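You operate a simulated robot arm through the tools that you are given. There is no shell and no other tool. Be economical: measure what you need, move in short steps, check, and stop when the job is done.

You are at the controls of a simulated two-armed robot. One attempt, no reset.

Task
Take the round metal cap and leave it on the rolls shelf. Take the dark dust canister and put it on the rolls shelf. Put the folded yellow wipe on the rolls shelf. Put the leak marker on the worktop of the long grey bench. Open the blue bin lid, take the orange leader bracket and leave it in the blue bin, then shut the lid. Put the roller with blue bands on the flat white lid. Put the splice sample one on the free part of the long white bench away on the worktop of the splice bench. Do these in any order. Set down upright: dark dust canister, leak marker, orange leader bracket.

It is judged by the outcome, as a careful person would: the job done as asked, and still so three seconds after it is handed in. It fails if anything else is knocked over, pushed out of place, dropped, spilled or broken. Lids that push on must go on centred and level and be pressed home; caps that screw on are set level and turned clockwise until they are tight.

Robot
Two 7-joint arms with two-finger parallel grippers on one trunk, on a base that drives. Base frame: it is fixed to the floor where the robot stands at the start and does not move with it; the origin is under the middle of the robot, x ahead of it, y to its left, z up; the surface under the hand at the start is at about z = 850. Units: mm, degrees, N and s.
The left shoulder is at the start at [24, 174, 1470], the right one opposite. With the tool pointing down near the work surface each hand reaches from about 100 to 520 mm from the robot's upright axis, wherever it stands, measured 20 degrees to its own side. Places, roughly: blue bin (23x30 cm) [380, -2100, 500]; blue bin lid [400, -2100, 800]; dark dust canister [500, 0, 1000]; flat white lid (21x16x2 cm) [-1400, -2800, 800]; folded yellow wipe (10x7x3 cm) [400, -700, 900]; leak marker [-750, -2500, 750]; orange leader bracket [-1250, -2750, 750]; roller with blue bands (15x5x5 cm) [-1000, -2700, 800]; rolls shelf [400, 900, 1300]; round metal cap (6x6x4 cm) [600, 100, 900]; splice sample one [-750, -2500, 750]; worktop of the long grey bench [500, -800, 800]; worktop of the splice bench [-4500, 3300, 800]. Payload 3.6 kg a hand.
The TCP of each hand is the grasp point between the finger pads, 30 mm short of the fingertips. In the tool frame z runs along the fingers and y along their closing line. Largest opening 110 mm; finger width 20, thickness 10; the body of the gripper, 48 by 112 mm, starts 55 mm behind the TCP.
Orientation is that of the tool frame in the base frame, as a unit quaternion [x, y, z, w]. With the fingers straight down and closing along the base's y, the tool's x points along the base's -x, its y along +y and its z along -z.

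Tools
- The arms move only by the tool jog_arm. It takes "left_plan", "right_plan" or both (then of equal length, played together; a hand with none holds still); each is a list of rows, each an object of numbers (a shift or turn left out is 0, a gripper value left out holds the last): "tx", "ty", "tz": the shift along the tool's x, y, z in units of 20 mm (1.0 is 20 mm); "rx", "ry", "rz": the turn, a rotation vector about the tool's x, y, z in units of 8 degrees (1.0 is 8 degrees). In form: [{"tx": .., "ty": .., "tz": .., "rx": .., "ry": .., "rz": ..}, ...]. A call has 1 to 20 rows; each row shifts and turns the commanded pose from where the row before left it, along the tool's axes as they then stand. "left_claw" and "right_claw" are, for a hand that has rows, the gripper command, from -1 (shut) to 1 (fully open), values between in proportion, set as the call begins (left out, the last holds). A call with a number of a shift or a turn outside -1 to 1 is refused whole. Rows are played at 5 a second. More than 50 mm and 8.6 degrees between two rows, or a gripper value outside its range, and nothing of the call is played. Where a pose cannot be reached the arm comes as near as it can. A force on the tool above 40 N (or 10 N above the force at the start of the call, whichever is more), or a blocked arm, ends the call early, and 0.2 s more pass. The fingers move at their own pace (about 153 mm/s each) and stop on an object; they squeeze with about 30 N. The grip force told is the motor's: it shows also when the fingers shut on nothing. Time passes only in rows, and 0.2 s behind the last, so rows that do not move let the fingers close. It gives the time, the measured TCP pose, the force on the tool (base axes), the opening and the grip force at its end, in the units of the frame above (readings bear some noise), with the torque about the TCP (base axes, N m) and any sound that the robot's microphone picked up.
- Cameras (640 x 400 px; columns grow to the right, rows downward): "scene" is now at [107.9, 8.7, 1664.8]; the picture's right is [0.10, -1.00, 0.00], its down [-0.37, -0.04, -0.93] and it looks along [0.92, 0.09, -0.37] (base axes); focal length 214 px, centre (320, 200). "left" rides on the left gripper at [73, -17, -103] in its tool frame; the picture's right is [0.23, 0.97, 0.00], its down [-0.76, 0.18, -0.62] and it looks along [-0.61, 0.14, 0.78] (tool axes); focal length 222 px, centre (320, 200). "right" rides on the right gripper at [72, 17, -103] in its tool frame; the picture's right is [-0.23, 0.97, 0.00], its down [-0.76, -0.18, -0.62] and it looks along [-0.61, -0.14, 0.78] (tool axes); focal length 222 px, centre (320, 200). There is no depth. A picture from a camera that has moved, and an enlarged one, comes with that camera's place and axes in the base frame and with its lens.
- capture(camera): a new picture of that camera. It takes no simulated time.
- lift_body(by): slides the trunk up (or, below 0, down) by that many mm; the arms and the scene camera ride with it, the base frame stays. It gives what a move gives, with no picture.
- base_move(legs): drives the robot by 1 to 6 legs, each [ahead, left, turn to the left] in mm, mm and degrees, along the robot's own axes; the way and the turn of a leg run together, so that a leg with both is an arc; at most 1500 mm and 180 degrees a leg. The arms and the cameras ride along, it lands a little off, and it stops where it bumps. It gives what a move gives.
- pan_tilt(pan, tilt): turns the head with the scene camera to pan (to the left, within 86 degrees either way) and tilt (down, from -29 to 69), counted from straight ahead of the robot. It gives what a move gives.
- close_up(camera, box): a new picture of the part [left, top, right, bottom] of that camera's present view, enlarged. It takes no simulated time.
- close_job(): hands the job in; it is judged then, once.

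Work in short steps. Places have to be worked out from the pictures, the camera data and where the tool is seen: move nearer, look again, correct. Check each grasp and each placing, and mend what went wrong. You have 483 turns and 230 pictures in all, those below and enlarged ones among them. Open the grippers and draw the arms clear of the work before you hand the job in, unless the task says otherwise; then end with one line.

The tools are called after "Request:" as name(argument=value, ...) on one line, values as JSON. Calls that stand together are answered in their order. jog_arm: Moves the arms, as the interface text tells. Its arguments: {"type":"object","properties":{"left_plan":{"type":"array"},"left_claw":{"type":"number"},"right_plan":{"type":"array"},"right_claw":{"type":"number"}},"required":[]} The other tools are called the same way: lift_body (by) slides the trunk up or down; base_move (legs) drives the base; pan_tilt (pan, tilt) turns the head that bears the scene camera; capture (camera) takes a picture; close_up (camera, box) takes an enlarged picture of a part of a camera's view; close_job () hands the job in.

At the start:

```text
t: 0.0
left_eef_pos: [256.1, 124.2, 1610.8]
left_tool_rot: [0.0, 1.0, -0.002, -0.001]
left_contact_force: [0.7, -0.5, -1.0]
left_torque: [0.01, -0.03, 0.03]
left_gripper_width: 110.0
left_gripper_force: 0.0
right_eef_pos: [402.3, -87.2, 1591.4]
right_tool_rot: [0.001, 1.0, 0.0, 0.0]
right_contact_force: [-0.5, 0.1, 0.0]
right_torque: [-0.02, 0.02, 0.0]
right_gripper_width: 110.0
right_gripper_force: 0.1
trunk travel left (down, up): [-584.0, 179.0]
robot x, y, heading: [-2.2, 4.5, -0.2]
head pan, tilt: [5.6, 22.0]
```

scene: 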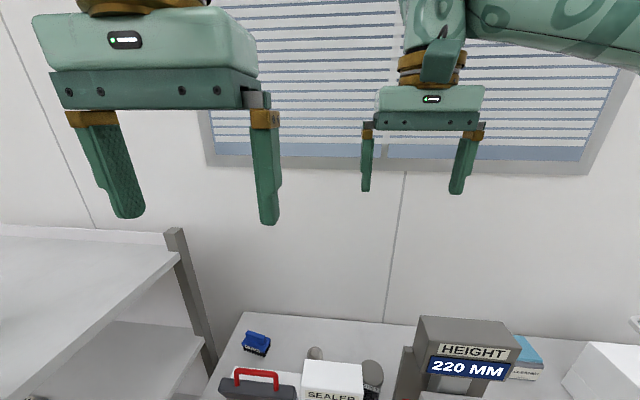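
right: 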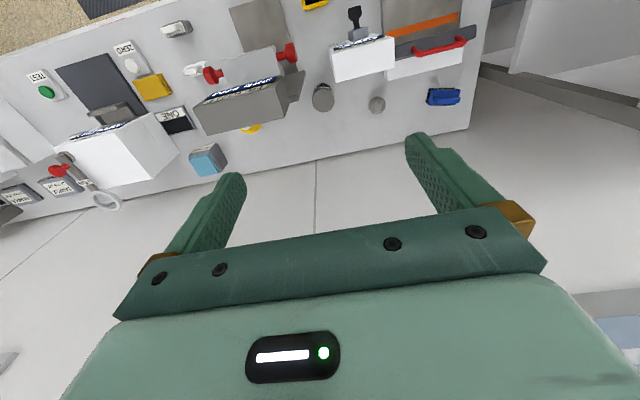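
left: 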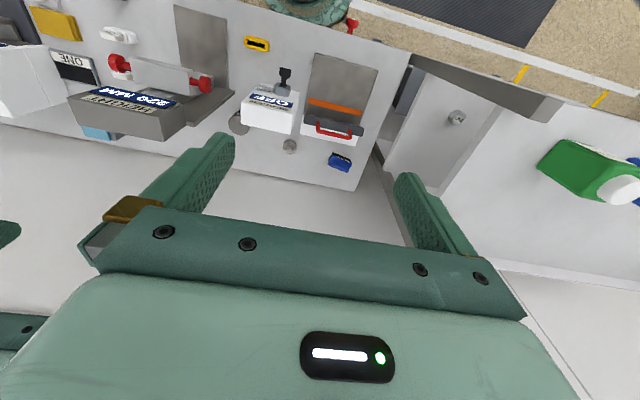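

The scene shows the long grey bench ahead, with a shelf at the left. I'll tilt the head down to see the bench better.

Request:
pan_tilt(pan=0, tilt=50)

Request:
capture(camera="scene")

```text
t: 0.9
left_eef_pos: [257.2, 124.3, 1610.2]
left_tool_rot: [-0.002, 1.0, -0.001, -0.001]
left_contact_force: [-0.7, -0.5, 0.4]
left_torque: [-0.02, 0.01, -0.03]
left_gripper_width: 110.2
left_gripper_force: 0.1
right_eef_pos: [402.6, -86.7, 1591.3]
right_tool_rot: [0.0, 1.0, 0.0, 0.0]
right_contact_force: [0.8, 0.5, 0.1]
right_torque: [0.04, 0.03, 0.01]
right_gripper_width: 110.1
right_gripper_force: 0.1
trunk travel left (down, up): [-584.0, 179.0]
robot x, y, heading: [-3.1, 0.1, -0.0]
head pan, tilt: [0.0, 50.0]
```

```text
226 pictures are left
camera scene: at [92.5, -0.3, 1622.5], right [0.0, -1.0, 0.0], down [-0.77, 0.0, -0.64], along [0.64, 0.0, -0.77], focal length 214 px, centre (320, 200)
```

scene: 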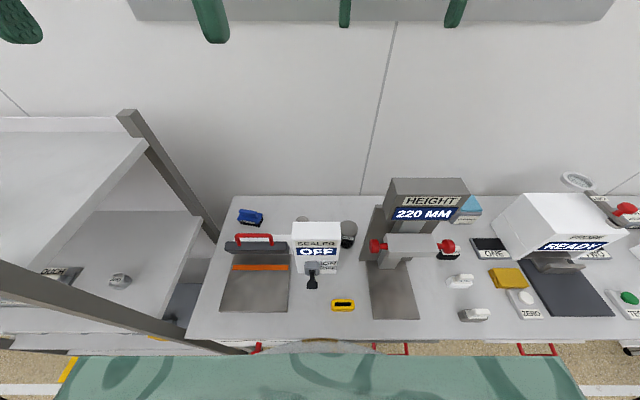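

The bench front edge is at about x=180. I'll look further down and enlarge the bench area to see what is behind the sealer.

Request:
close_up(camera="scene", box=[200, 170, 440, 350])

Request:
close_up(camera="right", box=[200, 0, 480, 175])

Request:
pan_tilt(pan=60, tilt=30)

Request:
capture(camera="scene")

```text
2.22 times, centred on (320, 260) of scene
camera zoom: at [92.5, -0.3, 1622.5], right [0.0, -1.0, 0.0], down [-0.77, 0.0, -0.64], along [0.64, 0.0, -0.77], focal length 477 px, centre (320, 67)
```

zoom: 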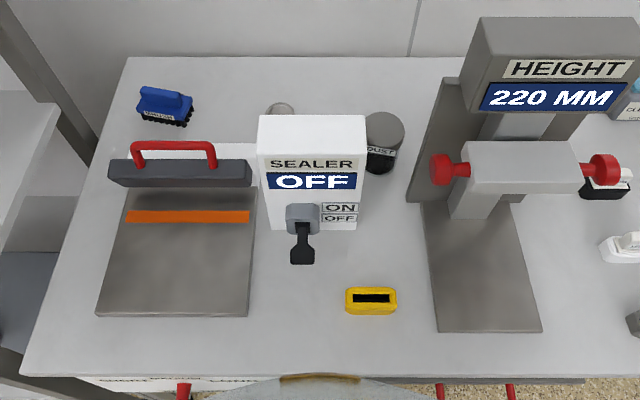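

```text
2.29 times, centred on (340, 88) of right
camera zoom: at [328.4, -71.8, 1694.1], right [0.23, 0.97, 0.0], down [0.76, -0.18, 0.62], along [0.61, -0.14, -0.78], focal length 508 px, centre (274, 457)
```

zoom: 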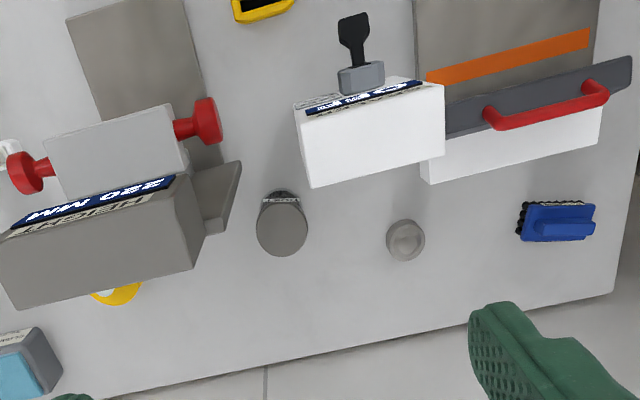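

```text
t: 2.2
left_eef_pos: [256.8, 124.1, 1611.9]
left_tool_rot: [0.0, 1.0, -0.001, -0.001]
left_contact_force: [0.5, 0.1, -0.8]
left_torque: [-0.03, 0.04, -0.01]
left_gripper_width: 109.8
left_gripper_force: 0.0
right_eef_pos: [401.6, -87.1, 1590.1]
right_tool_rot: [0.001, 1.0, 0.0, -0.001]
right_contact_force: [-0.4, -0.2, -0.6]
right_torque: [0.02, 0.03, 0.02]
right_gripper_width: 110.0
right_gripper_force: 0.1
trunk travel left (down, up): [-584.0, 179.0]
robot x, y, heading: [1.8, 1.7, 0.2]
head pan, tilt: [60.0, 30.0]
```

```text
223 pictures are left
camera scene: at [60.8, 77.9, 1651.9], right [0.87, -0.5, 0.0], down [-0.25, -0.43, -0.87], along [0.43, 0.75, -0.5], focal length 214 px, centre (320, 200)
```

scene: 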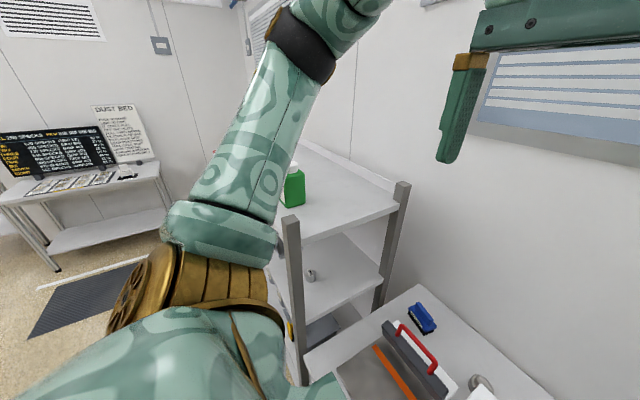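

Shelf unit seen with several levels. I'll look at it with less arm occlusion and zoom on labels.

Request:
pan_tilt(pan=38, tilt=40)

Request:
close_up(camera="scene", box=[0, 100, 480, 400])

Request:
close_up(camera="left", box=[380, 50, 640, 220])

```text
t: 3.1
left_eef_pos: [256.5, 124.1, 1612.5]
left_tool_rot: [-0.001, 1.0, 0.0, -0.001]
left_contact_force: [0.3, -0.6, 0.4]
left_torque: [-0.03, 0.04, 0.0]
left_gripper_width: 109.7
left_gripper_force: 0.1
right_eef_pos: [402.4, -87.4, 1591.1]
right_tool_rot: [0.0, 1.0, 0.001, 0.0]
right_contact_force: [-0.4, -0.2, 0.2]
right_torque: [0.0, 0.01, -0.01]
right_gripper_width: 110.1
right_gripper_force: 0.1
trunk travel left (down, up): [-584.0, 179.0]
robot x, y, heading: [3.7, -0.2, 0.1]
head pan, tilt: [38.0, 40.0]
```

```text
1.33 times, centred on (240, 250) of scene
camera zoom: at [82.4, 52.1, 1636.6], right [0.62, -0.79, 0.0], down [-0.51, -0.4, -0.77], along [0.6, 0.47, -0.64], focal length 286 px, centre (427, 133)
```

zoom: 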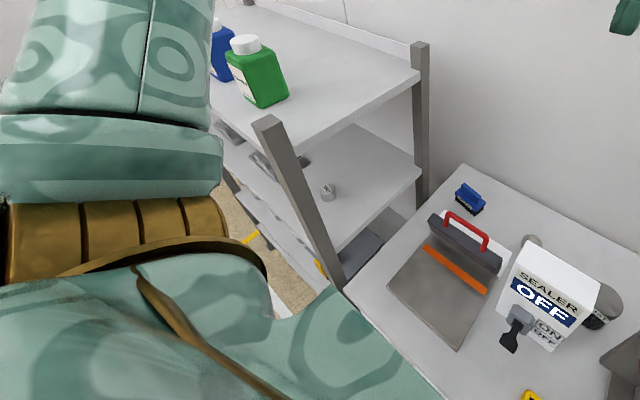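

```text
2.35 times, centred on (510, 135) of left
camera zoom: at [185.2, 108.5, 1715.5], right [-0.23, 0.97, 0.0], down [0.76, 0.18, 0.62], along [0.61, 0.14, -0.78], focal length 523 px, centre (-127, 353)
```

zoom: 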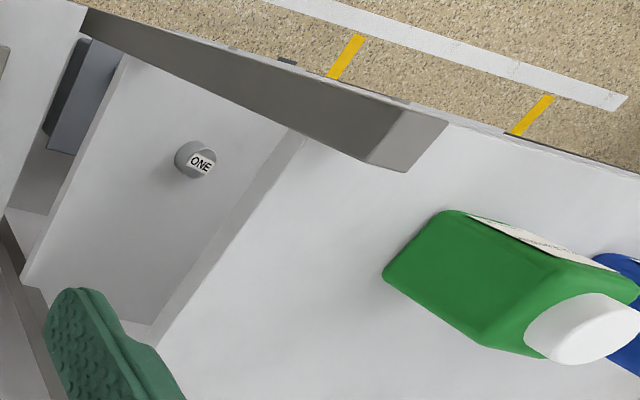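

I'll back off 250 mm and slide left 700 mm to view the shelf unit from its front and read labels.

Request:
base_move(legs=[[-250, 0, 0], [0, 700, 0]])

Request:
pan_tilt(pan=15, tilt=25)

Request:
capture(camera="scene")

```text
t: 8.4
left_eef_pos: [9.1, 831.6, 1613.1]
left_tool_rot: [0.001, 1.0, 0.0, -0.001]
left_contact_force: [0.1, -0.2, -0.5]
left_torque: [0.01, -0.04, 0.04]
left_gripper_width: 110.1
left_gripper_force: 0.0
right_eef_pos: [154.7, 618.9, 1592.6]
right_tool_rot: [0.001, 1.0, 0.0, 0.0]
right_contact_force: [0.0, -0.4, -1.1]
right_torque: [0.03, -0.01, -0.04]
right_gripper_width: 110.0
right_gripper_force: 0.1
trunk travel left (down, up): [-584.0, 179.0]
robot x, y, heading: [-242.2, 706.6, -0.0]
head pan, tilt: [38.0, 40.0]
```

```text
t: 9.3
left_eef_pos: [9.5, 832.9, 1611.6]
left_tool_rot: [0.001, 1.0, 0.0, -0.001]
left_contact_force: [0.1, 0.3, -0.3]
left_torque: [0.02, -0.02, -0.01]
left_gripper_width: 109.7
left_gripper_force: 0.0
right_eef_pos: [154.2, 620.8, 1590.8]
right_tool_rot: [0.002, 1.0, -0.001, 0.001]
right_contact_force: [0.1, -0.6, 0.3]
right_torque: [-0.01, 0.01, -0.04]
right_gripper_width: 110.1
right_gripper_force: 0.0
trunk travel left (down, up): [-584.0, 179.0]
robot x, y, heading: [-244.3, 708.5, -0.1]
head pan, tilt: [15.0, 25.0]
```

```text
220 pictures are left
camera scene: at [-143.3, 733.2, 1659.9], right [0.26, -0.97, 0.0], down [-0.41, -0.11, -0.91], along [0.88, 0.23, -0.42], focal length 214 px, centre (320, 200)
```

scene: 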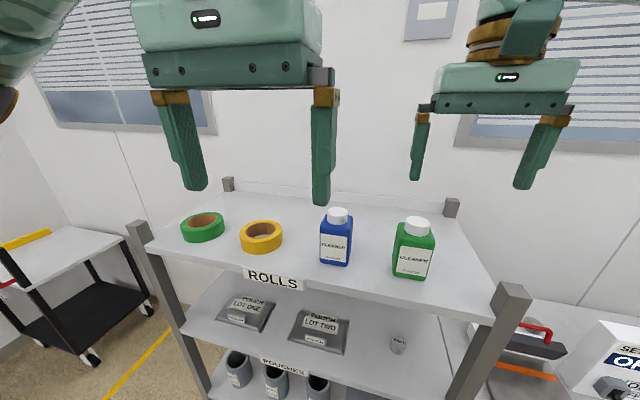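

The top shelf carries the "ROLLS" label (z≈1300, front edge x≈175), with free space behind and between the items. I drive back to the bench for the cap and canister, and lower the trunk so the arms reach further.

Request:
base_move(legs=[[0, -710, 0], [265, 0, 0]])

Request:
lift_body(by=-250)

Request:
capture(camera="right")

Request:
capture(camera="left")

```text
t: 14.6
left_eef_pos: [272.3, 131.3, 1612.5]
left_tool_rot: [-0.005, 1.0, -0.001, 0.0]
left_contact_force: [-0.5, 0.2, -0.2]
left_torque: [0.03, 0.0, 0.02]
left_gripper_width: 109.9
left_gripper_force: 0.1
right_eef_pos: [418.9, -80.1, 1590.9]
right_tool_rot: [-0.004, 1.0, 0.0, 0.0]
right_contact_force: [0.3, 0.1, 0.3]
right_torque: [-0.03, -0.01, -0.02]
right_gripper_width: 110.0
right_gripper_force: 0.1
trunk travel left (down, up): [-584.0, 179.0]
robot x, y, heading: [20.3, 3.6, 0.7]
head pan, tilt: [15.0, 25.0]
```

```text
t: 17.2
left_eef_pos: [271.7, 131.9, 1362.5]
left_tool_rot: [-0.006, 1.0, -0.001, -0.001]
left_contact_force: [-0.6, 0.3, 0.5]
left_torque: [-0.01, -0.02, 0.01]
left_gripper_width: 110.1
left_gripper_force: 0.1
right_eef_pos: [419.9, -80.8, 1341.6]
right_tool_rot: [-0.004, 1.0, 0.001, 0.0]
right_contact_force: [0.0, 0.4, -0.4]
right_torque: [-0.01, 0.0, 0.01]
right_gripper_width: 109.9
right_gripper_force: 0.0
trunk travel left (down, up): [-334.0, 429.0]
robot x, y, heading: [18.7, 5.0, 0.6]
head pan, tilt: [15.0, 25.0]
```

```text
219 pictures are left
camera right: at [345.6, -64.5, 1444.6], right [0.22, 0.98, 0.0], down [0.76, -0.17, 0.62], along [0.61, -0.14, -0.78], focal length 222 px, centre (320, 200)
```

right: 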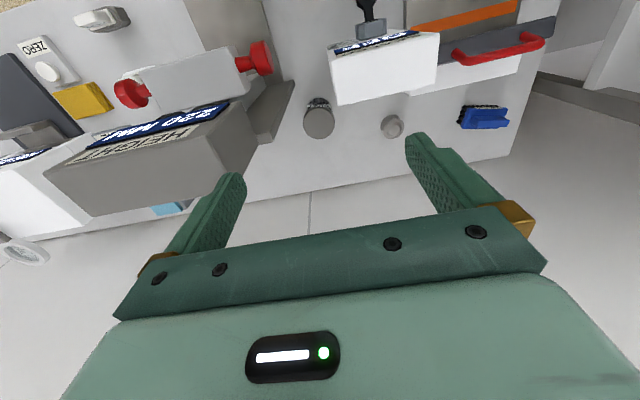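

```text
218 pictures are left
camera left: at [201.0, 114.5, 1465.7], right [-0.24, 0.97, 0.0], down [0.76, 0.19, 0.62], along [0.61, 0.15, -0.78], focal length 222 px, centre (320, 200)
```

left: 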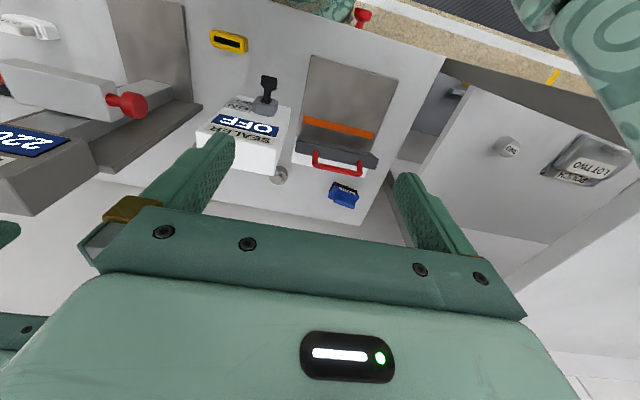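

Triangulating: cap top near (605, 78, 840), canister top near (515, -104, 965). I bring the right hand above the canister at z≈1120 and look.

Request:
jog_arm(right_plan=[{"tx": -0.4, "ty": -0.1, "tz": 0.93}, {"tx": -0.4, "ty": -0.1, "tz": 0.93}, {"tx": -0.4, "ty": -0.1, "tz": 0.93}, {"tx": -0.4, "ty": -0.1, "tz": 0.93}, {"tx": -0.4, "ty": -0.1, "tz": 0.93}, {"tx": -0.4, "ty": -0.1, "tz": 0.93}, {"tx": -0.4, "ty": -0.1, "tz": 0.93}, {"tx": -0.4, "ty": -0.1, "tz": 0.93}, {"tx": -0.4, "ty": -0.1, "tz": 0.93}, {"tx": -0.4, "ty": -0.1, "tz": 0.93}, {"tx": -0.4, "ty": -0.1, "tz": 0.93}, {"tx": -0.4, "ty": -0.1, "tz": 0.93}])

Request:
capture(camera="right")

```text
t: 19.8
left_eef_pos: [273.2, 131.4, 1362.6]
left_tool_rot: [-0.005, 1.0, -0.001, 0.0]
left_contact_force: [0.4, -0.3, -0.5]
left_torque: [0.0, 0.03, 0.02]
left_gripper_width: 110.2
left_gripper_force: 0.0
right_eef_pos: [518.6, -102.9, 1118.0]
right_tool_rot: [-0.004, 1.0, 0.0, 0.0]
right_contact_force: [-0.6, 0.1, -0.2]
right_torque: [0.0, 0.07, 0.02]
right_gripper_width: 109.7
right_gripper_force: 0.1
trunk travel left (down, up): [-334.0, 429.0]
robot x, y, heading: [15.6, 5.8, 0.6]
head pan, tilt: [15.0, 25.0]
```

```text
217 pictures are left
camera right: at [444.0, -87.2, 1221.2], right [0.22, 0.98, 0.0], down [0.76, -0.17, 0.62], along [0.61, -0.14, -0.78], focal length 222 px, centre (320, 200)
```

right: 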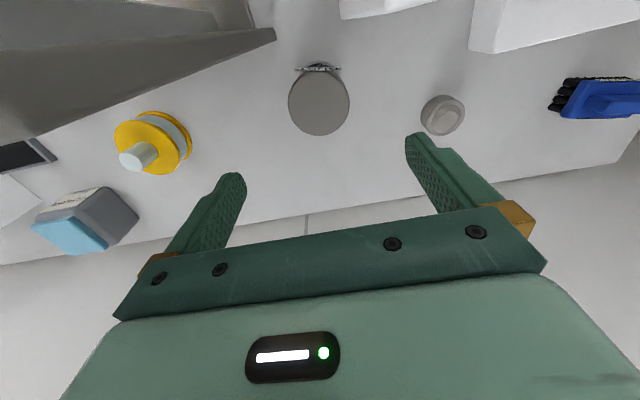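

Canister top centre ≈ (512, -104, 965), about 66 mm wide. I descend so the TCP is about z=935, with fingers on both sides.

Request:
jog_arm(right_plan=[{"tx": 0.3, "tz": 1}, {"tz": 1}, {"tz": 1}, {"tz": 1}, {"tz": 1}])

Request:
capture(camera="right")

```text
t: 21.0
left_eef_pos: [272.3, 136.2, 1358.3]
left_tool_rot: [-0.006, 1.0, -0.003, -0.001]
left_contact_force: [0.8, -0.2, 0.5]
left_torque: [-0.03, -0.03, -0.03]
left_gripper_width: 110.1
left_gripper_force: 0.1
right_eef_pos: [543.3, -92.0, 1111.3]
right_tool_rot: [0.001, 0.995, 0.017, 0.095]
right_contact_force: [0.6, 0.3, 0.6]
right_torque: [-0.04, 0.0, 0.01]
right_gripper_width: 110.2
right_gripper_force: 0.0
trunk travel left (down, up): [-334.0, 429.0]
robot x, y, heading: [17.2, 3.4, 0.5]
head pan, tilt: [15.0, 25.0]
stopped in row 5 (right hand): the arm was blocked; the commanded pose is now the measured one
```

```text
216 pictures are left
camera right: at [450.8, -79.0, 1200.6], right [0.22, 0.97, 0.07], down [0.63, -0.2, 0.75], along [0.74, -0.12, -0.66], focal length 222 px, centre (320, 200)
```

right: 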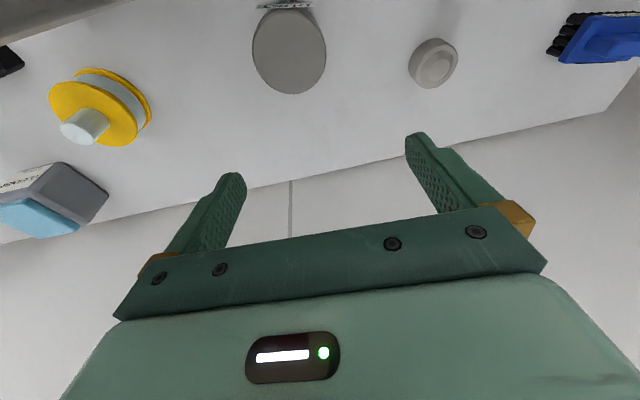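

The arm was blocked and tilted. I look with the head at the arm to see what blocks it.

Request:
pan_tilt(pan=-15, tilt=45)

Request:
capture(camera="scene")

Request:
capture(camera="left")

```text
t: 21.9
left_eef_pos: [272.8, 135.8, 1361.3]
left_tool_rot: [-0.006, 1.0, -0.003, 0.001]
left_contact_force: [0.9, -0.2, 0.2]
left_torque: [0.03, 0.03, 0.01]
left_gripper_width: 110.1
left_gripper_force: 0.0
right_eef_pos: [542.5, -93.3, 1112.0]
right_tool_rot: [-0.001, 0.996, 0.015, 0.091]
right_contact_force: [0.1, 0.9, 0.4]
right_torque: [0.02, -0.03, 0.0]
right_gripper_width: 110.2
right_gripper_force: 0.0
trunk travel left (down, up): [-334.0, 429.0]
robot x, y, heading: [20.1, 4.5, 0.6]
head pan, tilt: [-15.0, 45.0]
```

```text
215 pictures are left
camera scene: at [162.5, -10.6, 1377.7], right [-0.25, -0.97, 0.0], down [-0.68, 0.17, -0.71], along [0.69, -0.18, -0.71], focal length 214 px, centre (320, 200)
```

scene: 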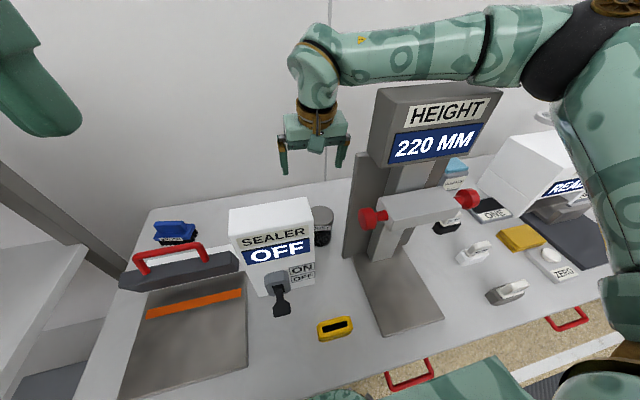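

```text
214 pictures are left
camera left: at [201.4, 119.8, 1465.2], right [-0.24, 0.97, -0.01], down [0.76, 0.19, 0.62], along [0.61, 0.14, -0.78], focal length 222 px, centre (320, 200)
```

left: 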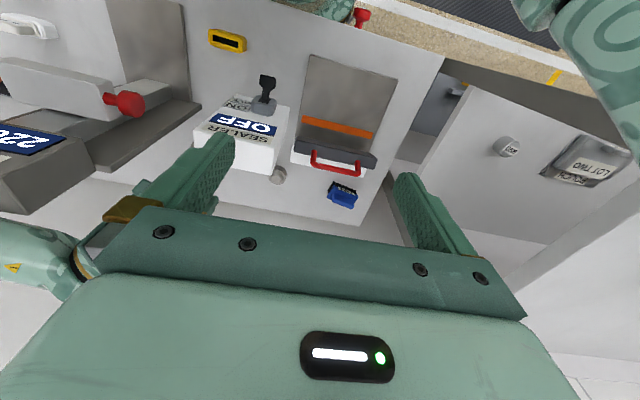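

The right forearm rests on the height machine. I lift the right hand straight up, restore its orientation and draw it back to the right; the left arm will take these items.

Request:
jog_arm(right_plan=[{"tz": -1}, {"tz": -1}, {"tz": -1}, {"tz": -1, "ry": 0.34}, {"tz": -1, "ry": 0.34}, {"tz": -1, "ry": 0.34}, {"tz": -1, "ry": 0.34}, {"tz": -1, "rx": 0.24}, {"tz": -1, "tx": 1}, {"tz": -1, "tx": 1}, {"tz": -1, "tx": 1}, {"tx": 1, "ty": -1}, {"tx": 1, "ty": -1}, {"tx": 1, "ty": -1}, {"tx": 1, "ty": -1}, {"tx": 1, "ty": -1}, {"tx": 1, "ty": -1}, {"tx": 1, "ty": -1}, {"tx": 1, "ty": -1}])

Request:
capture(camera="scene")

```text
t: 25.9
left_eef_pos: [274.5, 128.6, 1362.7]
left_tool_rot: [-0.005, 1.0, 0.0, -0.002]
left_contact_force: [0.0, -0.1, -0.4]
left_torque: [0.02, 0.02, 0.0]
left_gripper_width: 110.2
left_gripper_force: 0.2
right_eef_pos: [300.7, -256.1, 1323.0]
right_tool_rot: [-0.001, 1.0, -0.002, -0.007]
right_contact_force: [0.5, -0.9, 0.6]
right_torque: [0.01, 0.03, -0.01]
right_gripper_width: 110.1
right_gripper_force: 0.0
right hand out of reach, approached as far as the arm can: row 19
trunk travel left (down, up): [-334.0, 429.0]
robot x, y, heading: [19.4, 3.5, 0.4]
head pan, tilt: [-15.0, 45.0]
```

```text
213 pictures are left
camera scene: at [163.5, -16.9, 1377.4], right [-0.25, -0.97, 0.0], down [-0.69, 0.18, -0.71], along [0.68, -0.18, -0.71], focal length 214 px, centre (320, 200)
```

scene: 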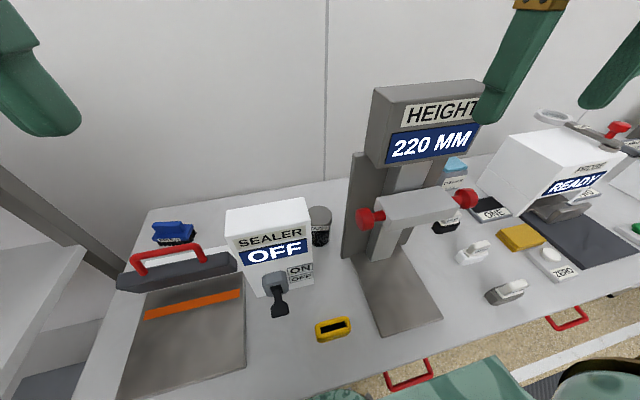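

The height machine is unmoved. The canister stands between sealer (right face y≈-60, top z≈1070) and machine column (y≈-160), so I'll grasp it with the left hand closing along x. Shift the base right 200 and yaw the left hand -90°.

Request:
base_move(legs=[[0, -200, 0]])

Request:
jog_arm(left_plan=[{"rz": -0.95}, {"rz": -0.95}, {"rz": -0.95}, {"rz": -0.95}, {"rz": -0.95}, {"rz": -0.95}, {"rz": -0.95}, {"rz": -0.95}, {"rz": -0.95}, {"rz": -0.95}, {"rz": -0.95}, {"rz": -0.8}])

Request:
capture(camera="scene")

```text
t: 27.5
left_eef_pos: [260.2, -62.4, 1364.3]
left_tool_rot: [-0.002, 1.0, -0.005, 0.004]
left_contact_force: [-0.3, 0.7, -0.3]
left_torque: [-0.05, 0.0, 0.01]
left_gripper_width: 110.1
left_gripper_force: 0.0
right_eef_pos: [284.4, -450.1, 1328.9]
right_tool_rot: [0.004, 1.0, -0.007, 0.0]
right_contact_force: [0.3, 0.1, -0.5]
right_torque: [-0.05, 0.02, 0.01]
right_gripper_width: 109.8
right_gripper_force: 0.0
trunk travel left (down, up): [-334.0, 429.0]
robot x, y, heading: [17.2, -198.4, 0.4]
head pan, tilt: [-15.0, 45.0]
```

```text
t: 30.1
left_eef_pos: [258.4, -70.5, 1363.4]
left_tool_rot: [0.709, -0.705, 0.005, -0.002]
left_contact_force: [0.4, -0.6, -0.1]
left_torque: [-0.01, 0.01, -0.02]
left_gripper_width: 110.1
left_gripper_force: 0.0
right_eef_pos: [284.7, -456.8, 1327.1]
right_tool_rot: [0.004, 1.0, -0.003, 0.0]
right_contact_force: [-0.2, 0.1, -0.2]
right_torque: [-0.02, 0.0, -0.02]
right_gripper_width: 110.0
right_gripper_force: 0.0
trunk travel left (down, up): [-334.0, 429.0]
robot x, y, heading: [13.8, -197.1, 0.2]
head pan, tilt: [-15.0, 45.0]
```

```text
212 pictures are left
camera scene: at [148.4, -216.8, 1378.9], right [-0.26, -0.97, 0.0], down [-0.68, 0.18, -0.71], along [0.69, -0.18, -0.7], focal length 214 px, centre (320, 200)
```

scene: 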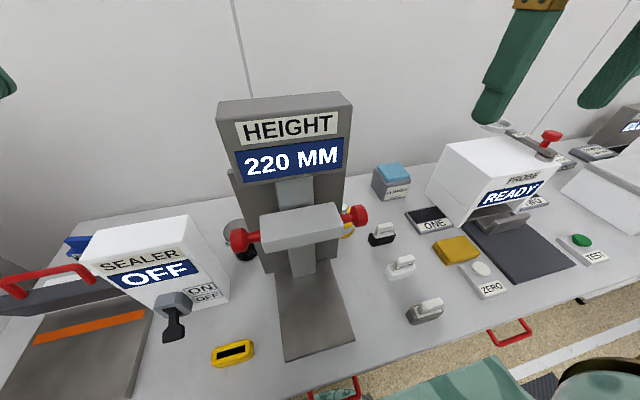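

Tool x now points to -y. I move the left hand above the canister at about (512,-104,1200).

Request:
jog_arm(left_plan=[{"ty": -0.975, "tx": 0.13}, {"ty": -0.975, "tx": 0.13}, {"ty": -0.975, "tx": 0.13}, {"ty": -0.975, "tx": 0.13}, {"ty": -0.975, "tx": 0.13}, {"ty": -0.975, "tx": 0.13, "tz": 0.9}, {"ty": -0.975, "tx": 0.13, "tz": 0.9}, {"ty": -0.975, "tx": 0.13, "tz": 0.9}, {"ty": -0.975, "tx": 0.13, "tz": 0.9}, {"ty": -0.975, "tx": 0.13, "tz": 0.9}, {"ty": -0.975, "tx": 0.13, "tz": 0.9}, {"ty": -0.975, "tx": 0.13, "tz": 0.9}, {"ty": -0.975, "tx": 0.13, "tz": 0.9}])

Request:
pan_tilt(pan=10, tilt=40)

Request:
capture(camera="left")

Request:
capture(camera="scene")

```text
t: 32.9
left_eef_pos: [515.9, -105.2, 1222.9]
left_tool_rot: [0.708, -0.706, 0.005, -0.003]
left_contact_force: [0.2, -0.5, -0.1]
left_torque: [-0.01, 0.01, -0.02]
left_gripper_width: 110.0
left_gripper_force: 0.1
right_eef_pos: [284.0, -458.9, 1326.0]
right_tool_rot: [0.003, 1.0, -0.003, -0.002]
right_contact_force: [0.3, -0.1, 0.5]
right_torque: [0.0, -0.01, 0.03]
right_gripper_width: 109.8
right_gripper_force: 0.1
trunk travel left (down, up): [-334.0, 429.0]
robot x, y, heading: [18.3, -196.6, 0.2]
head pan, tilt: [-15.0, 45.0]
```

```text
t: 33.8
left_eef_pos: [513.6, -105.9, 1222.7]
left_tool_rot: [0.708, -0.706, 0.004, -0.002]
left_contact_force: [0.0, 0.0, -0.1]
left_torque: [0.0, -0.01, -0.02]
left_gripper_width: 110.1
left_gripper_force: 0.0
right_eef_pos: [284.3, -459.8, 1326.8]
right_tool_rot: [0.003, 1.0, -0.002, -0.001]
right_contact_force: [-0.1, -0.2, 0.0]
right_torque: [0.01, -0.02, 0.02]
right_gripper_width: 109.9
right_gripper_force: 0.0
trunk travel left (down, up): [-334.0, 429.0]
robot x, y, heading: [19.4, -199.7, 0.0]
head pan, tilt: [10.0, 40.0]
```

```text
211 pictures are left
camera left: at [531.5, -177.0, 1326.9], right [-0.97, -0.23, -0.01], down [-0.19, 0.76, 0.62], along [-0.14, 0.6, -0.79], focal length 222 px, centre (320, 200)
```

left: 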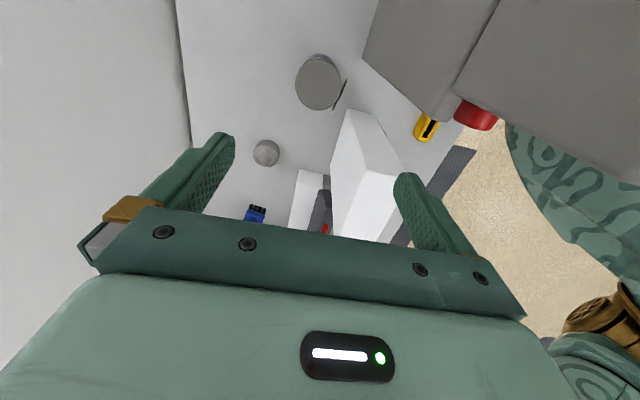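

```text
210 pictures are left
camera scene: at [153.3, -183.1, 1386.1], right [0.17, -0.98, 0.0], down [-0.63, -0.11, -0.77], along [0.76, 0.13, -0.64], focal length 214 px, centre (320, 200)
```

scene: 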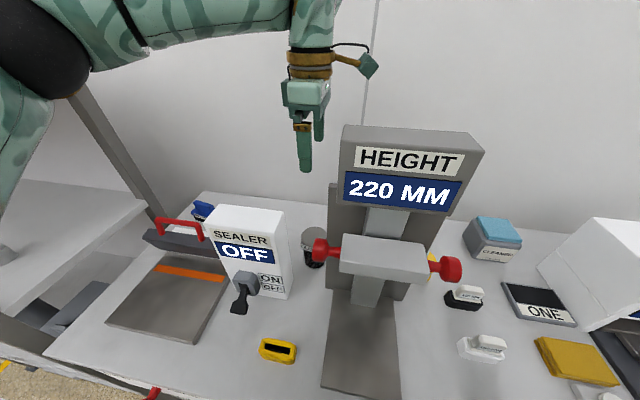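

The camera pod would hit the machine on this side, so I flip the hand 180° (tool x toward +y, pod behind the sealer). Refined canister: top ≈ (520,-107,940).

Request:
jog_arm(left_plan=[{"tz": -1, "rz": 1}, {"tz": -1, "rz": 1}, {"tz": -1, "rz": 1}, {"rz": 1}, {"rz": 1}, {"rz": 1}, {"rz": 1}, {"rz": 1}, {"rz": 1}, {"rz": 1}, {"rz": 1}, {"rz": 1}])

Request:
jog_arm(left_plan=[{"rz": 1}, {"rz": 1}, {"rz": 1}, {"rz": 1}, {"rz": 1}, {"rz": 1}, {"rz": 1}, {"rz": 1}, {"rz": 1}, {"rz": 1}, {"rz": 0.5}])

Request:
capture(camera="left")

Request:
capture(camera="scene")

```text
t: 36.4
left_eef_pos: [498.7, -108.0, 1263.0]
left_tool_rot: [0.051, 0.999, -0.002, 0.005]
left_contact_force: [-0.4, 0.4, 0.0]
left_torque: [0.02, -0.01, -0.02]
left_gripper_width: 110.2
left_gripper_force: 0.0
left hand out of reach, approached as far as the arm can: row 12
right_eef_pos: [285.0, -460.1, 1325.6]
right_tool_rot: [0.004, 1.0, -0.002, -0.001]
right_contact_force: [-0.7, 0.7, -0.2]
right_torque: [-0.02, -0.01, 0.01]
right_gripper_width: 110.2
right_gripper_force: 0.1
trunk travel left (down, up): [-334.0, 429.0]
robot x, y, heading: [18.5, -198.8, 0.3]
head pan, tilt: [10.0, 40.0]
```

```text
t: 38.8
left_eef_pos: [498.5, -108.1, 1263.3]
left_tool_rot: [0.051, 0.999, -0.001, 0.004]
left_contact_force: [-0.1, 0.0, -0.7]
left_torque: [0.0, 0.04, -0.01]
left_gripper_width: 110.0
left_gripper_force: 0.2
left hand out of reach, approached as far as the arm can: row 1, 2, 3, 4, 5, 6, 7, 8, 9, 10, 11
right_eef_pos: [284.1, -461.3, 1327.8]
right_tool_rot: [0.005, 1.0, -0.003, -0.001]
right_contact_force: [0.5, 0.5, 0.0]
right_torque: [0.04, 0.02, 0.05]
right_gripper_width: 109.9
right_gripper_force: 0.1
trunk travel left (down, up): [-334.0, 429.0]
robot x, y, heading: [17.2, -201.3, 0.2]
head pan, tilt: [10.0, 40.0]
```

```text
209 pictures are left
camera left: at [425.3, -117.4, 1365.4], right [-0.13, 0.99, 0.0], down [0.77, 0.1, 0.63], along [0.63, 0.08, -0.78], focal length 222 px, centre (320, 200)
```

left: 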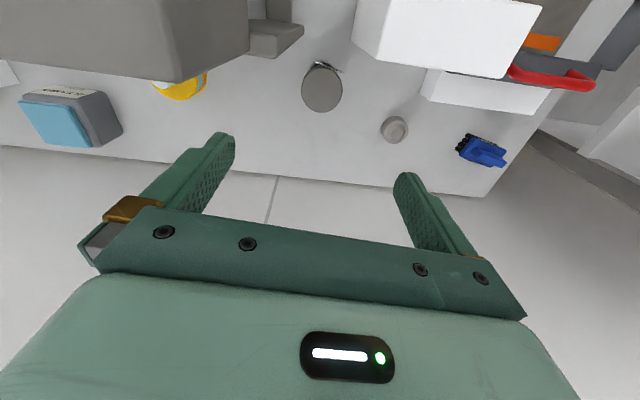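

```text
208 pictures are left
camera scene: at [153.3, -183.9, 1386.1], right [0.18, -0.98, 0.0], down [-0.63, -0.11, -0.77], along [0.76, 0.13, -0.64], focal length 214 px, centre (320, 200)
```

scene: 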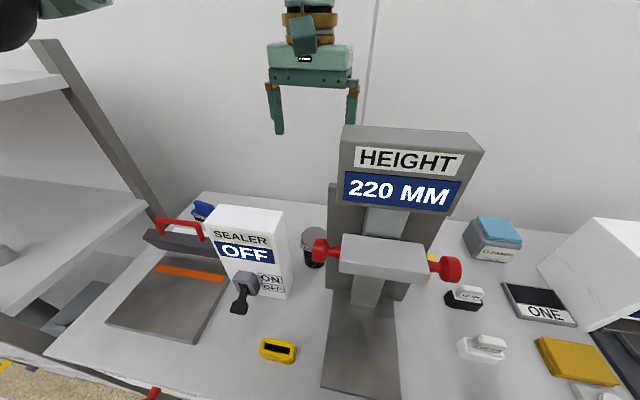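

The left wrist can't yaw further this way. But re-reading the first left-hand view, column and head end at x≈450, so the -90° yaw is clear behind them. I rotate back and check how the command tracks.

Request:
jog_arm(left_plan=[{"rz": -1}, {"rz": -1}, {"rz": -1}, {"rz": -1}])

```text
t: 39.8
left_eef_pos: [499.5, -109.0, 1262.2]
left_tool_rot: [-0.227, 0.974, -0.002, 0.005]
left_contact_force: [-0.2, 0.2, 0.2]
left_torque: [-0.02, -0.01, 0.01]
left_gripper_width: 110.1
left_gripper_force: 0.0
right_eef_pos: [284.4, -459.3, 1326.2]
right_tool_rot: [0.004, 1.0, -0.003, -0.001]
right_contact_force: [0.3, -0.1, -0.1]
right_torque: [0.01, 0.0, 0.02]
right_gripper_width: 109.9
right_gripper_force: 0.0
trunk travel left (down, up): [-334.0, 429.0]
robot x, y, heading: [17.5, -201.4, -0.0]
head pan, tilt: [10.0, 40.0]
```

Command tracks the measured pose. I rotate the remaining 64°.

Request:
jog_arm(left_plan=[{"rz": -1}, {"rz": -1}, {"rz": -1}, {"rz": -1}, {"rz": -1}, {"rz": -1}, {"rz": -1}, {"rz": -1}])

```text
t: 41.6
left_eef_pos: [498.7, -109.5, 1262.5]
left_tool_rot: [0.709, -0.705, 0.004, -0.002]
left_contact_force: [0.1, -0.3, 0.5]
left_torque: [0.01, -0.01, 0.0]
left_gripper_width: 109.9
left_gripper_force: 0.1
right_eef_pos: [284.0, -460.4, 1325.5]
right_tool_rot: [0.004, 1.0, -0.002, -0.001]
right_contact_force: [-0.8, 0.1, 0.2]
right_torque: [0.0, 0.0, -0.03]
right_gripper_width: 109.8
right_gripper_force: 0.1
trunk travel left (down, up): [-334.0, 429.0]
robot x, y, heading: [19.7, -200.3, 0.1]
head pan, tilt: [10.0, 40.0]
```

At yaw -90 again; I correct to (520,-106) and descend to z≈1020, then look.

Request:
jog_arm(left_plan=[{"ty": -0.5, "tx": -0.08}, {"ty": -0.55, "tx": -0.08}, {"tz": 1}, {"tz": 1}, {"tz": 1}, {"tz": 1}, {"tz": 1}, {"tz": 1}, {"tz": 1}, {"tz": 1}, {"tz": 1}, {"tz": 1}, {"tz": 1}, {"tz": 1}])

Request:
capture(camera="left")

Request:
capture(camera="scene")

```text
t: 44.6
left_eef_pos: [522.8, -106.7, 1023.3]
left_tool_rot: [0.708, -0.706, 0.005, -0.003]
left_contact_force: [-0.8, 0.3, -0.5]
left_torque: [0.02, 0.04, 0.0]
left_gripper_width: 110.1
left_gripper_force: 0.1
right_eef_pos: [284.9, -460.6, 1327.1]
right_tool_rot: [0.003, 1.0, -0.002, -0.001]
right_contact_force: [0.3, -0.1, 0.5]
right_torque: [0.02, 0.04, 0.0]
right_gripper_width: 110.0
right_gripper_force: 0.1
trunk travel left (down, up): [-334.0, 429.0]
robot x, y, heading: [10.1, -200.7, 0.2]
head pan, tilt: [10.0, 40.0]
```

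```text
207 pictures are left
camera left: at [538.9, -177.8, 1126.0], right [-0.97, -0.23, -0.01], down [-0.19, 0.76, 0.62], along [-0.14, 0.6, -0.79], focal length 222 px, centre (320, 200)
```

left: 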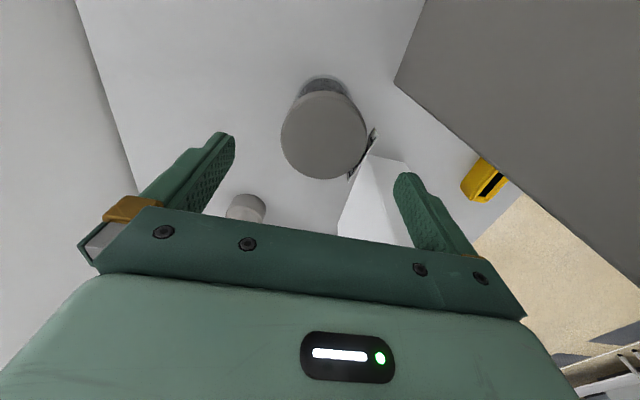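

```text
206 pictures are left
camera scene: at [153.3, -184.1, 1386.1], right [0.18, -0.98, 0.0], down [-0.63, -0.11, -0.77], along [0.76, 0.13, -0.64], focal length 214 px, centre (320, 200)
```

scene: 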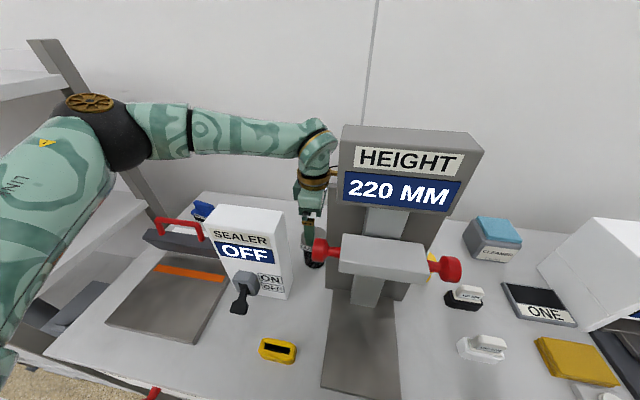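

Canister centred under the hand (≈520,-106). Descend to z≈905.

Request:
jog_arm(left_plan=[{"tz": 1}, {"tz": 1}, {"tz": 1}, {"tz": 1}, {"tz": 1}, {"tz": 0.8}])

Request:
capture(camera="left")

```text
t: 46.0
left_eef_pos: [523.1, -107.1, 907.5]
left_tool_rot: [0.709, -0.705, 0.005, -0.003]
left_contact_force: [-0.6, 0.3, -0.3]
left_torque: [0.03, 0.0, -0.01]
left_gripper_width: 109.8
left_gripper_force: 0.0
right_eef_pos: [286.3, -460.4, 1327.0]
right_tool_rot: [0.004, 1.0, -0.003, -0.001]
right_contact_force: [-0.4, 0.5, 0.4]
right_torque: [0.02, -0.04, 0.03]
right_gripper_width: 109.9
right_gripper_force: 0.1
trunk travel left (down, up): [-334.0, 429.0]
robot x, y, heading: [16.0, -196.6, 0.1]
head pan, tilt: [10.0, 40.0]
```

```text
205 pictures are left
camera left: at [540.0, -177.5, 1010.4], right [-0.97, -0.23, -0.01], down [-0.19, 0.76, 0.62], along [-0.14, 0.6, -0.78], focal length 222 px, centre (320, 200)
```

left: 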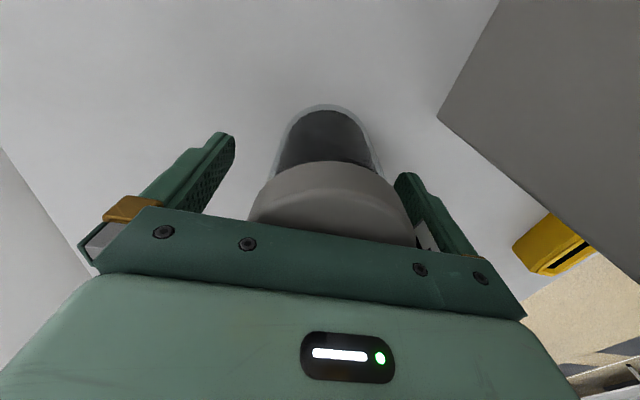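

Fingers straddle the canister. Down another 10 mm to hold below the lid, then close.

Request:
jog_arm(left_plan=[{"tz": 0.5}])

Request:
jog_arm(left_plan=[{}, {}, {}, {}, {}], left_claw=-1)

Request:
capture(camera="left")

```text
t: 46.4
left_eef_pos: [523.1, -107.4, 899.1]
left_tool_rot: [0.709, -0.705, 0.006, -0.002]
left_contact_force: [-9.7, 4.7, 38.4]
left_torque: [-0.07, 0.76, -0.14]
left_gripper_width: 109.9
left_gripper_force: 0.0
right_eef_pos: [284.0, -460.3, 1327.5]
right_tool_rot: [0.004, 1.0, -0.003, -0.001]
right_contact_force: [0.1, 0.5, -0.3]
right_torque: [-0.02, -0.03, -0.03]
right_gripper_width: 110.0
right_gripper_force: 0.1
trunk travel left (down, up): [-334.0, 429.0]
robot x, y, heading: [15.8, -197.5, -0.1]
head pan, tilt: [10.0, 40.0]
```

```text
t: 46.8
left_eef_pos: [523.6, -107.9, 900.0]
left_tool_rot: [0.71, -0.704, 0.003, 0.001]
left_contact_force: [-10.4, 4.1, 31.8]
left_torque: [0.47, 1.57, 0.02]
left_gripper_width: 69.6
left_gripper_force: 30.1
right_eef_pos: [284.9, -459.7, 1325.9]
right_tool_rot: [0.003, 1.0, -0.002, -0.001]
right_contact_force: [-0.1, -0.9, -0.3]
right_torque: [0.0, 0.01, -0.01]
right_gripper_width: 110.1
right_gripper_force: 0.0
trunk travel left (down, up): [-334.0, 429.0]
robot x, y, heading: [13.8, -198.6, 0.4]
head pan, tilt: [10.0, 40.0]
stopped in row 2 (left hand): the force on the tool passed its limit at 56 N (the readings are from after the stop); the commanded pose is now the measured one
```

```text
204 pictures are left
camera left: at [540.6, -178.7, 1003.8], right [-0.97, -0.23, 0.0], down [-0.19, 0.76, 0.62], along [-0.14, 0.6, -0.79], focal length 222 px, centre (320, 200)
```

left: 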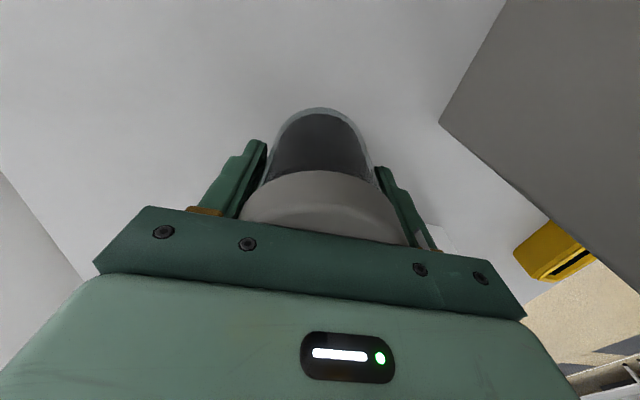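

The palm touched the canister lid, but the grip holds at 70 mm. I lift gently 40 mm and check.

Request:
jog_arm(left_plan=[{"tz": -0.5}, {"tz": -0.5}, {"tz": -0.5}, {"tz": -0.5}])

Request:
capture(camera="left")

Request:
capture(camera="scene")

```text
t: 47.8
left_eef_pos: [523.7, -106.7, 937.1]
left_tool_rot: [0.709, -0.705, 0.003, -0.001]
left_contact_force: [0.0, -1.1, -4.6]
left_torque: [-0.02, -0.01, 0.03]
left_gripper_width: 69.6
left_gripper_force: 30.2
right_eef_pos: [284.5, -461.5, 1326.3]
right_tool_rot: [0.003, 1.0, -0.004, -0.001]
right_contact_force: [0.3, -0.3, -0.1]
right_torque: [0.02, -0.01, -0.02]
right_gripper_width: 110.3
right_gripper_force: 0.1
trunk travel left (down, up): [-334.0, 429.0]
robot x, y, heading: [16.8, -198.9, 0.2]
head pan, tilt: [10.0, 40.0]
```

```text
203 pictures are left
camera left: at [539.6, -178.1, 1041.5], right [-0.97, -0.23, 0.0], down [-0.18, 0.76, 0.62], along [-0.14, 0.6, -0.79], focal length 222 px, centre (320, 200)
```

left: 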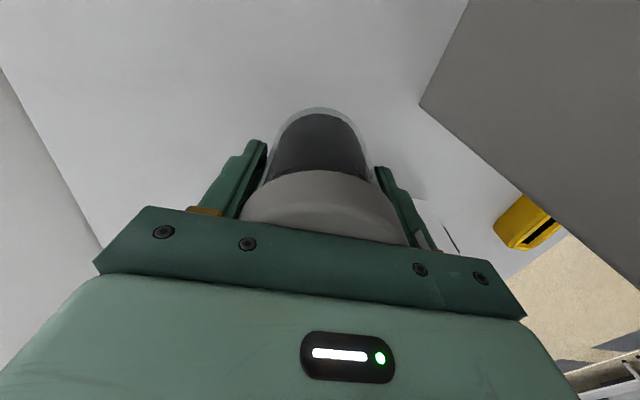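

```text
202 pictures are left
camera scene: at [153.8, -184.2, 1385.9], right [0.18, -0.98, 0.0], down [-0.63, -0.11, -0.77], along [0.76, 0.13, -0.64], focal length 214 px, centre (320, 200)
```

scene: 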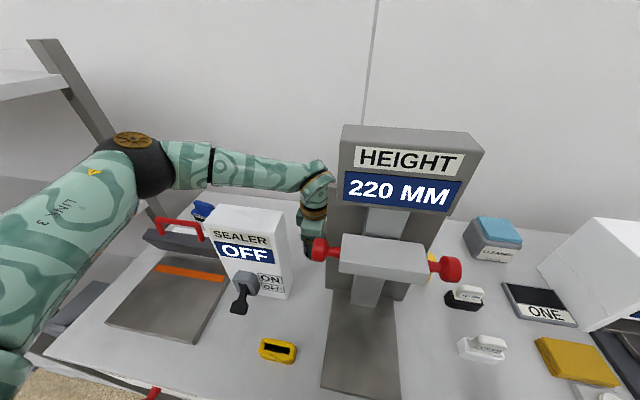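

Canister held whole. I raise it to z≈1240, then draw it back toward the robot.

Request:
jog_arm(left_plan=[{"tz": -1}, {"tz": -1}, {"tz": -1}, {"tz": -1}, {"tz": -1}, {"tz": -1}, {"tz": -1}, {"tz": -1}, {"tz": -1}, {"tz": -1}, {"tz": -1}, {"tz": -1}, {"tz": -1}, {"tz": -1}, {"tz": -1}, {"tz": -1}])

Request:
jog_arm(left_plan=[{"ty": 1}, {"ty": 1}, {"ty": 1}, {"ty": 1}, {"ty": 1}, {"ty": 1}, {"ty": 1}, {"ty": 1}, {"ty": 1}, {"ty": 1}])

Request:
lift_body(by=350)

Request:
capture(camera="scene")

```text
t: 51.2
left_eef_pos: [519.3, -105.4, 1259.8]
left_tool_rot: [0.709, -0.705, 0.004, 0.0]
left_contact_force: [0.3, -0.6, -3.7]
left_torque: [0.02, -0.01, -0.04]
left_gripper_width: 69.6
left_gripper_force: 29.7
right_eef_pos: [285.3, -460.8, 1325.9]
right_tool_rot: [0.003, 1.0, -0.003, -0.001]
right_contact_force: [-0.6, -0.4, 0.5]
right_torque: [0.03, 0.0, 0.02]
right_gripper_width: 109.9
right_gripper_force: 0.0
trunk travel left (down, up): [-334.0, 429.0]
robot x, y, heading: [17.5, -201.1, -0.2]
head pan, tilt: [10.0, 40.0]
```

```text
t: 53.4
left_eef_pos: [318.4, -107.0, 1257.7]
left_tool_rot: [0.709, -0.705, 0.004, 0.0]
left_contact_force: [-0.3, -0.2, -4.6]
left_torque: [0.01, -0.02, 0.01]
left_gripper_width: 69.4
left_gripper_force: 30.0
right_eef_pos: [284.9, -460.4, 1326.8]
right_tool_rot: [0.004, 1.0, -0.002, -0.001]
right_contact_force: [-0.5, -0.2, 0.6]
right_torque: [-0.01, -0.02, 0.0]
right_gripper_width: 110.2
right_gripper_force: 0.1
trunk travel left (down, up): [-334.0, 429.0]
robot x, y, heading: [17.3, -195.1, -0.1]
head pan, tilt: [10.0, 40.0]
```

```text
t: 56.8
left_eef_pos: [316.6, -106.0, 1607.2]
left_tool_rot: [0.709, -0.705, 0.003, -0.002]
left_contact_force: [-0.3, 0.2, -3.2]
left_torque: [0.01, 0.03, -0.02]
left_gripper_width: 69.8
left_gripper_force: 30.4
right_eef_pos: [236.7, -459.2, 1698.8]
right_tool_rot: [0.004, 0.999, -0.002, 0.046]
right_contact_force: [0.4, -0.4, -0.2]
right_torque: [-0.01, 0.0, -0.01]
right_gripper_width: 109.8
right_gripper_force: 0.0
trunk travel left (down, up): [-684.0, 79.0]
robot x, y, heading: [18.4, -199.0, 0.0]
head pan, tilt: [10.0, 40.0]
```

```text
201 pictures are left
camera scene: at [94.7, -183.8, 1737.9], right [0.18, -0.98, 0.0], down [-0.62, -0.11, -0.77], along [0.76, 0.13, -0.64], focal length 214 px, centre (320, 200)
```

scene: 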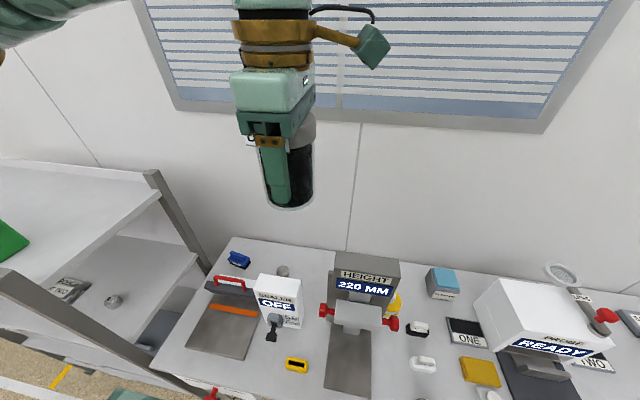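

The canister is carried cleanly. I drive back, left 1010 and forward again to stand before the rolls shelf.

Request:
base_move(legs=[[-250, 0, 0], [0, 1010, 0], [150, 0, 0]])

Request:
pan_tilt(pan=0, tilt=35)

Request:
capture(camera="scene")

Request:
capture(camera="left")

```text
t: 64.4
left_eef_pos: [232.4, 884.9, 1604.9]
left_tool_rot: [0.707, -0.707, 0.0, 0.002]
left_contact_force: [-0.3, 0.1, -3.0]
left_torque: [0.0, -0.03, 0.0]
left_gripper_width: 69.4
left_gripper_force: 30.3
right_eef_pos: [150.7, 532.6, 1695.8]
right_tool_rot: [0.008, 0.999, -0.002, 0.042]
right_contact_force: [0.3, -0.4, 1.2]
right_torque: [-0.04, -0.04, -0.01]
right_gripper_width: 109.6
right_gripper_force: 0.0
trunk travel left (down, up): [-684.0, 79.0]
robot x, y, heading: [-83.1, 796.8, -0.0]
head pan, tilt: [10.0, 40.0]
```

```text
t: 65.1
left_eef_pos: [235.2, 884.6, 1602.7]
left_tool_rot: [0.708, -0.707, 0.0, 0.002]
left_contact_force: [0.3, -0.1, -3.8]
left_torque: [0.04, 0.0, 0.0]
left_gripper_width: 69.8
left_gripper_force: 29.6
right_eef_pos: [154.8, 532.1, 1695.4]
right_tool_rot: [0.007, 0.999, -0.001, 0.041]
right_contact_force: [0.6, -0.1, 0.1]
right_torque: [0.0, -0.01, 0.04]
right_gripper_width: 109.9
right_gripper_force: 0.1
trunk travel left (down, up): [-684.0, 79.0]
robot x, y, heading: [-79.5, 795.6, -0.3]
head pan, tilt: [0.0, 35.0]
```

```text
200 pictures are left
camera scene: at [18.9, 793.2, 1744.2], right [0.0, -1.0, 0.0], down [-0.57, 0.0, -0.82], along [0.82, 0.0, -0.57], focal length 214 px, centre (320, 200)
```

scene: 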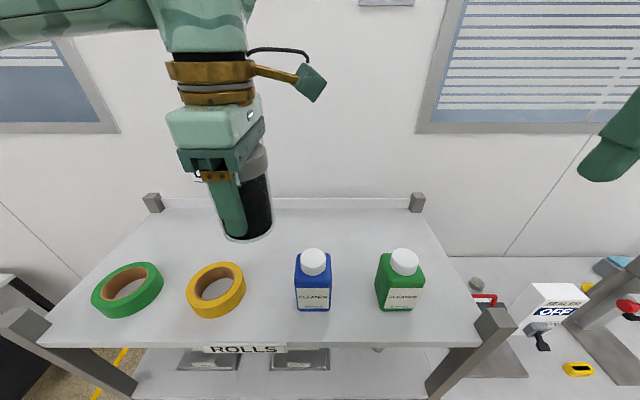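

```text
199 pictures are left
camera left: at [253.0, 813.2, 1707.3], right [-0.97, -0.23, 0.0], down [-0.18, 0.76, 0.62], along [-0.14, 0.6, -0.78], focal length 222 px, centre (320, 200)
```

left: 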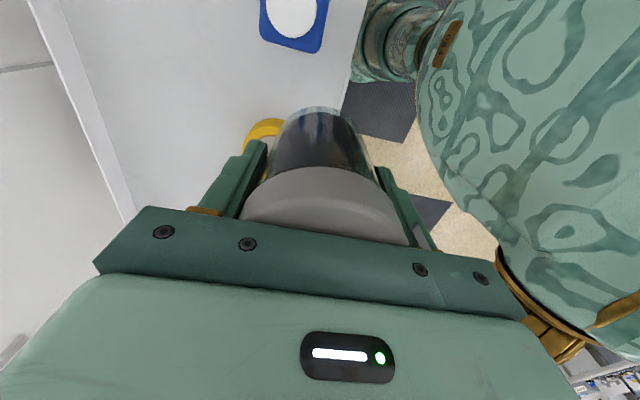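

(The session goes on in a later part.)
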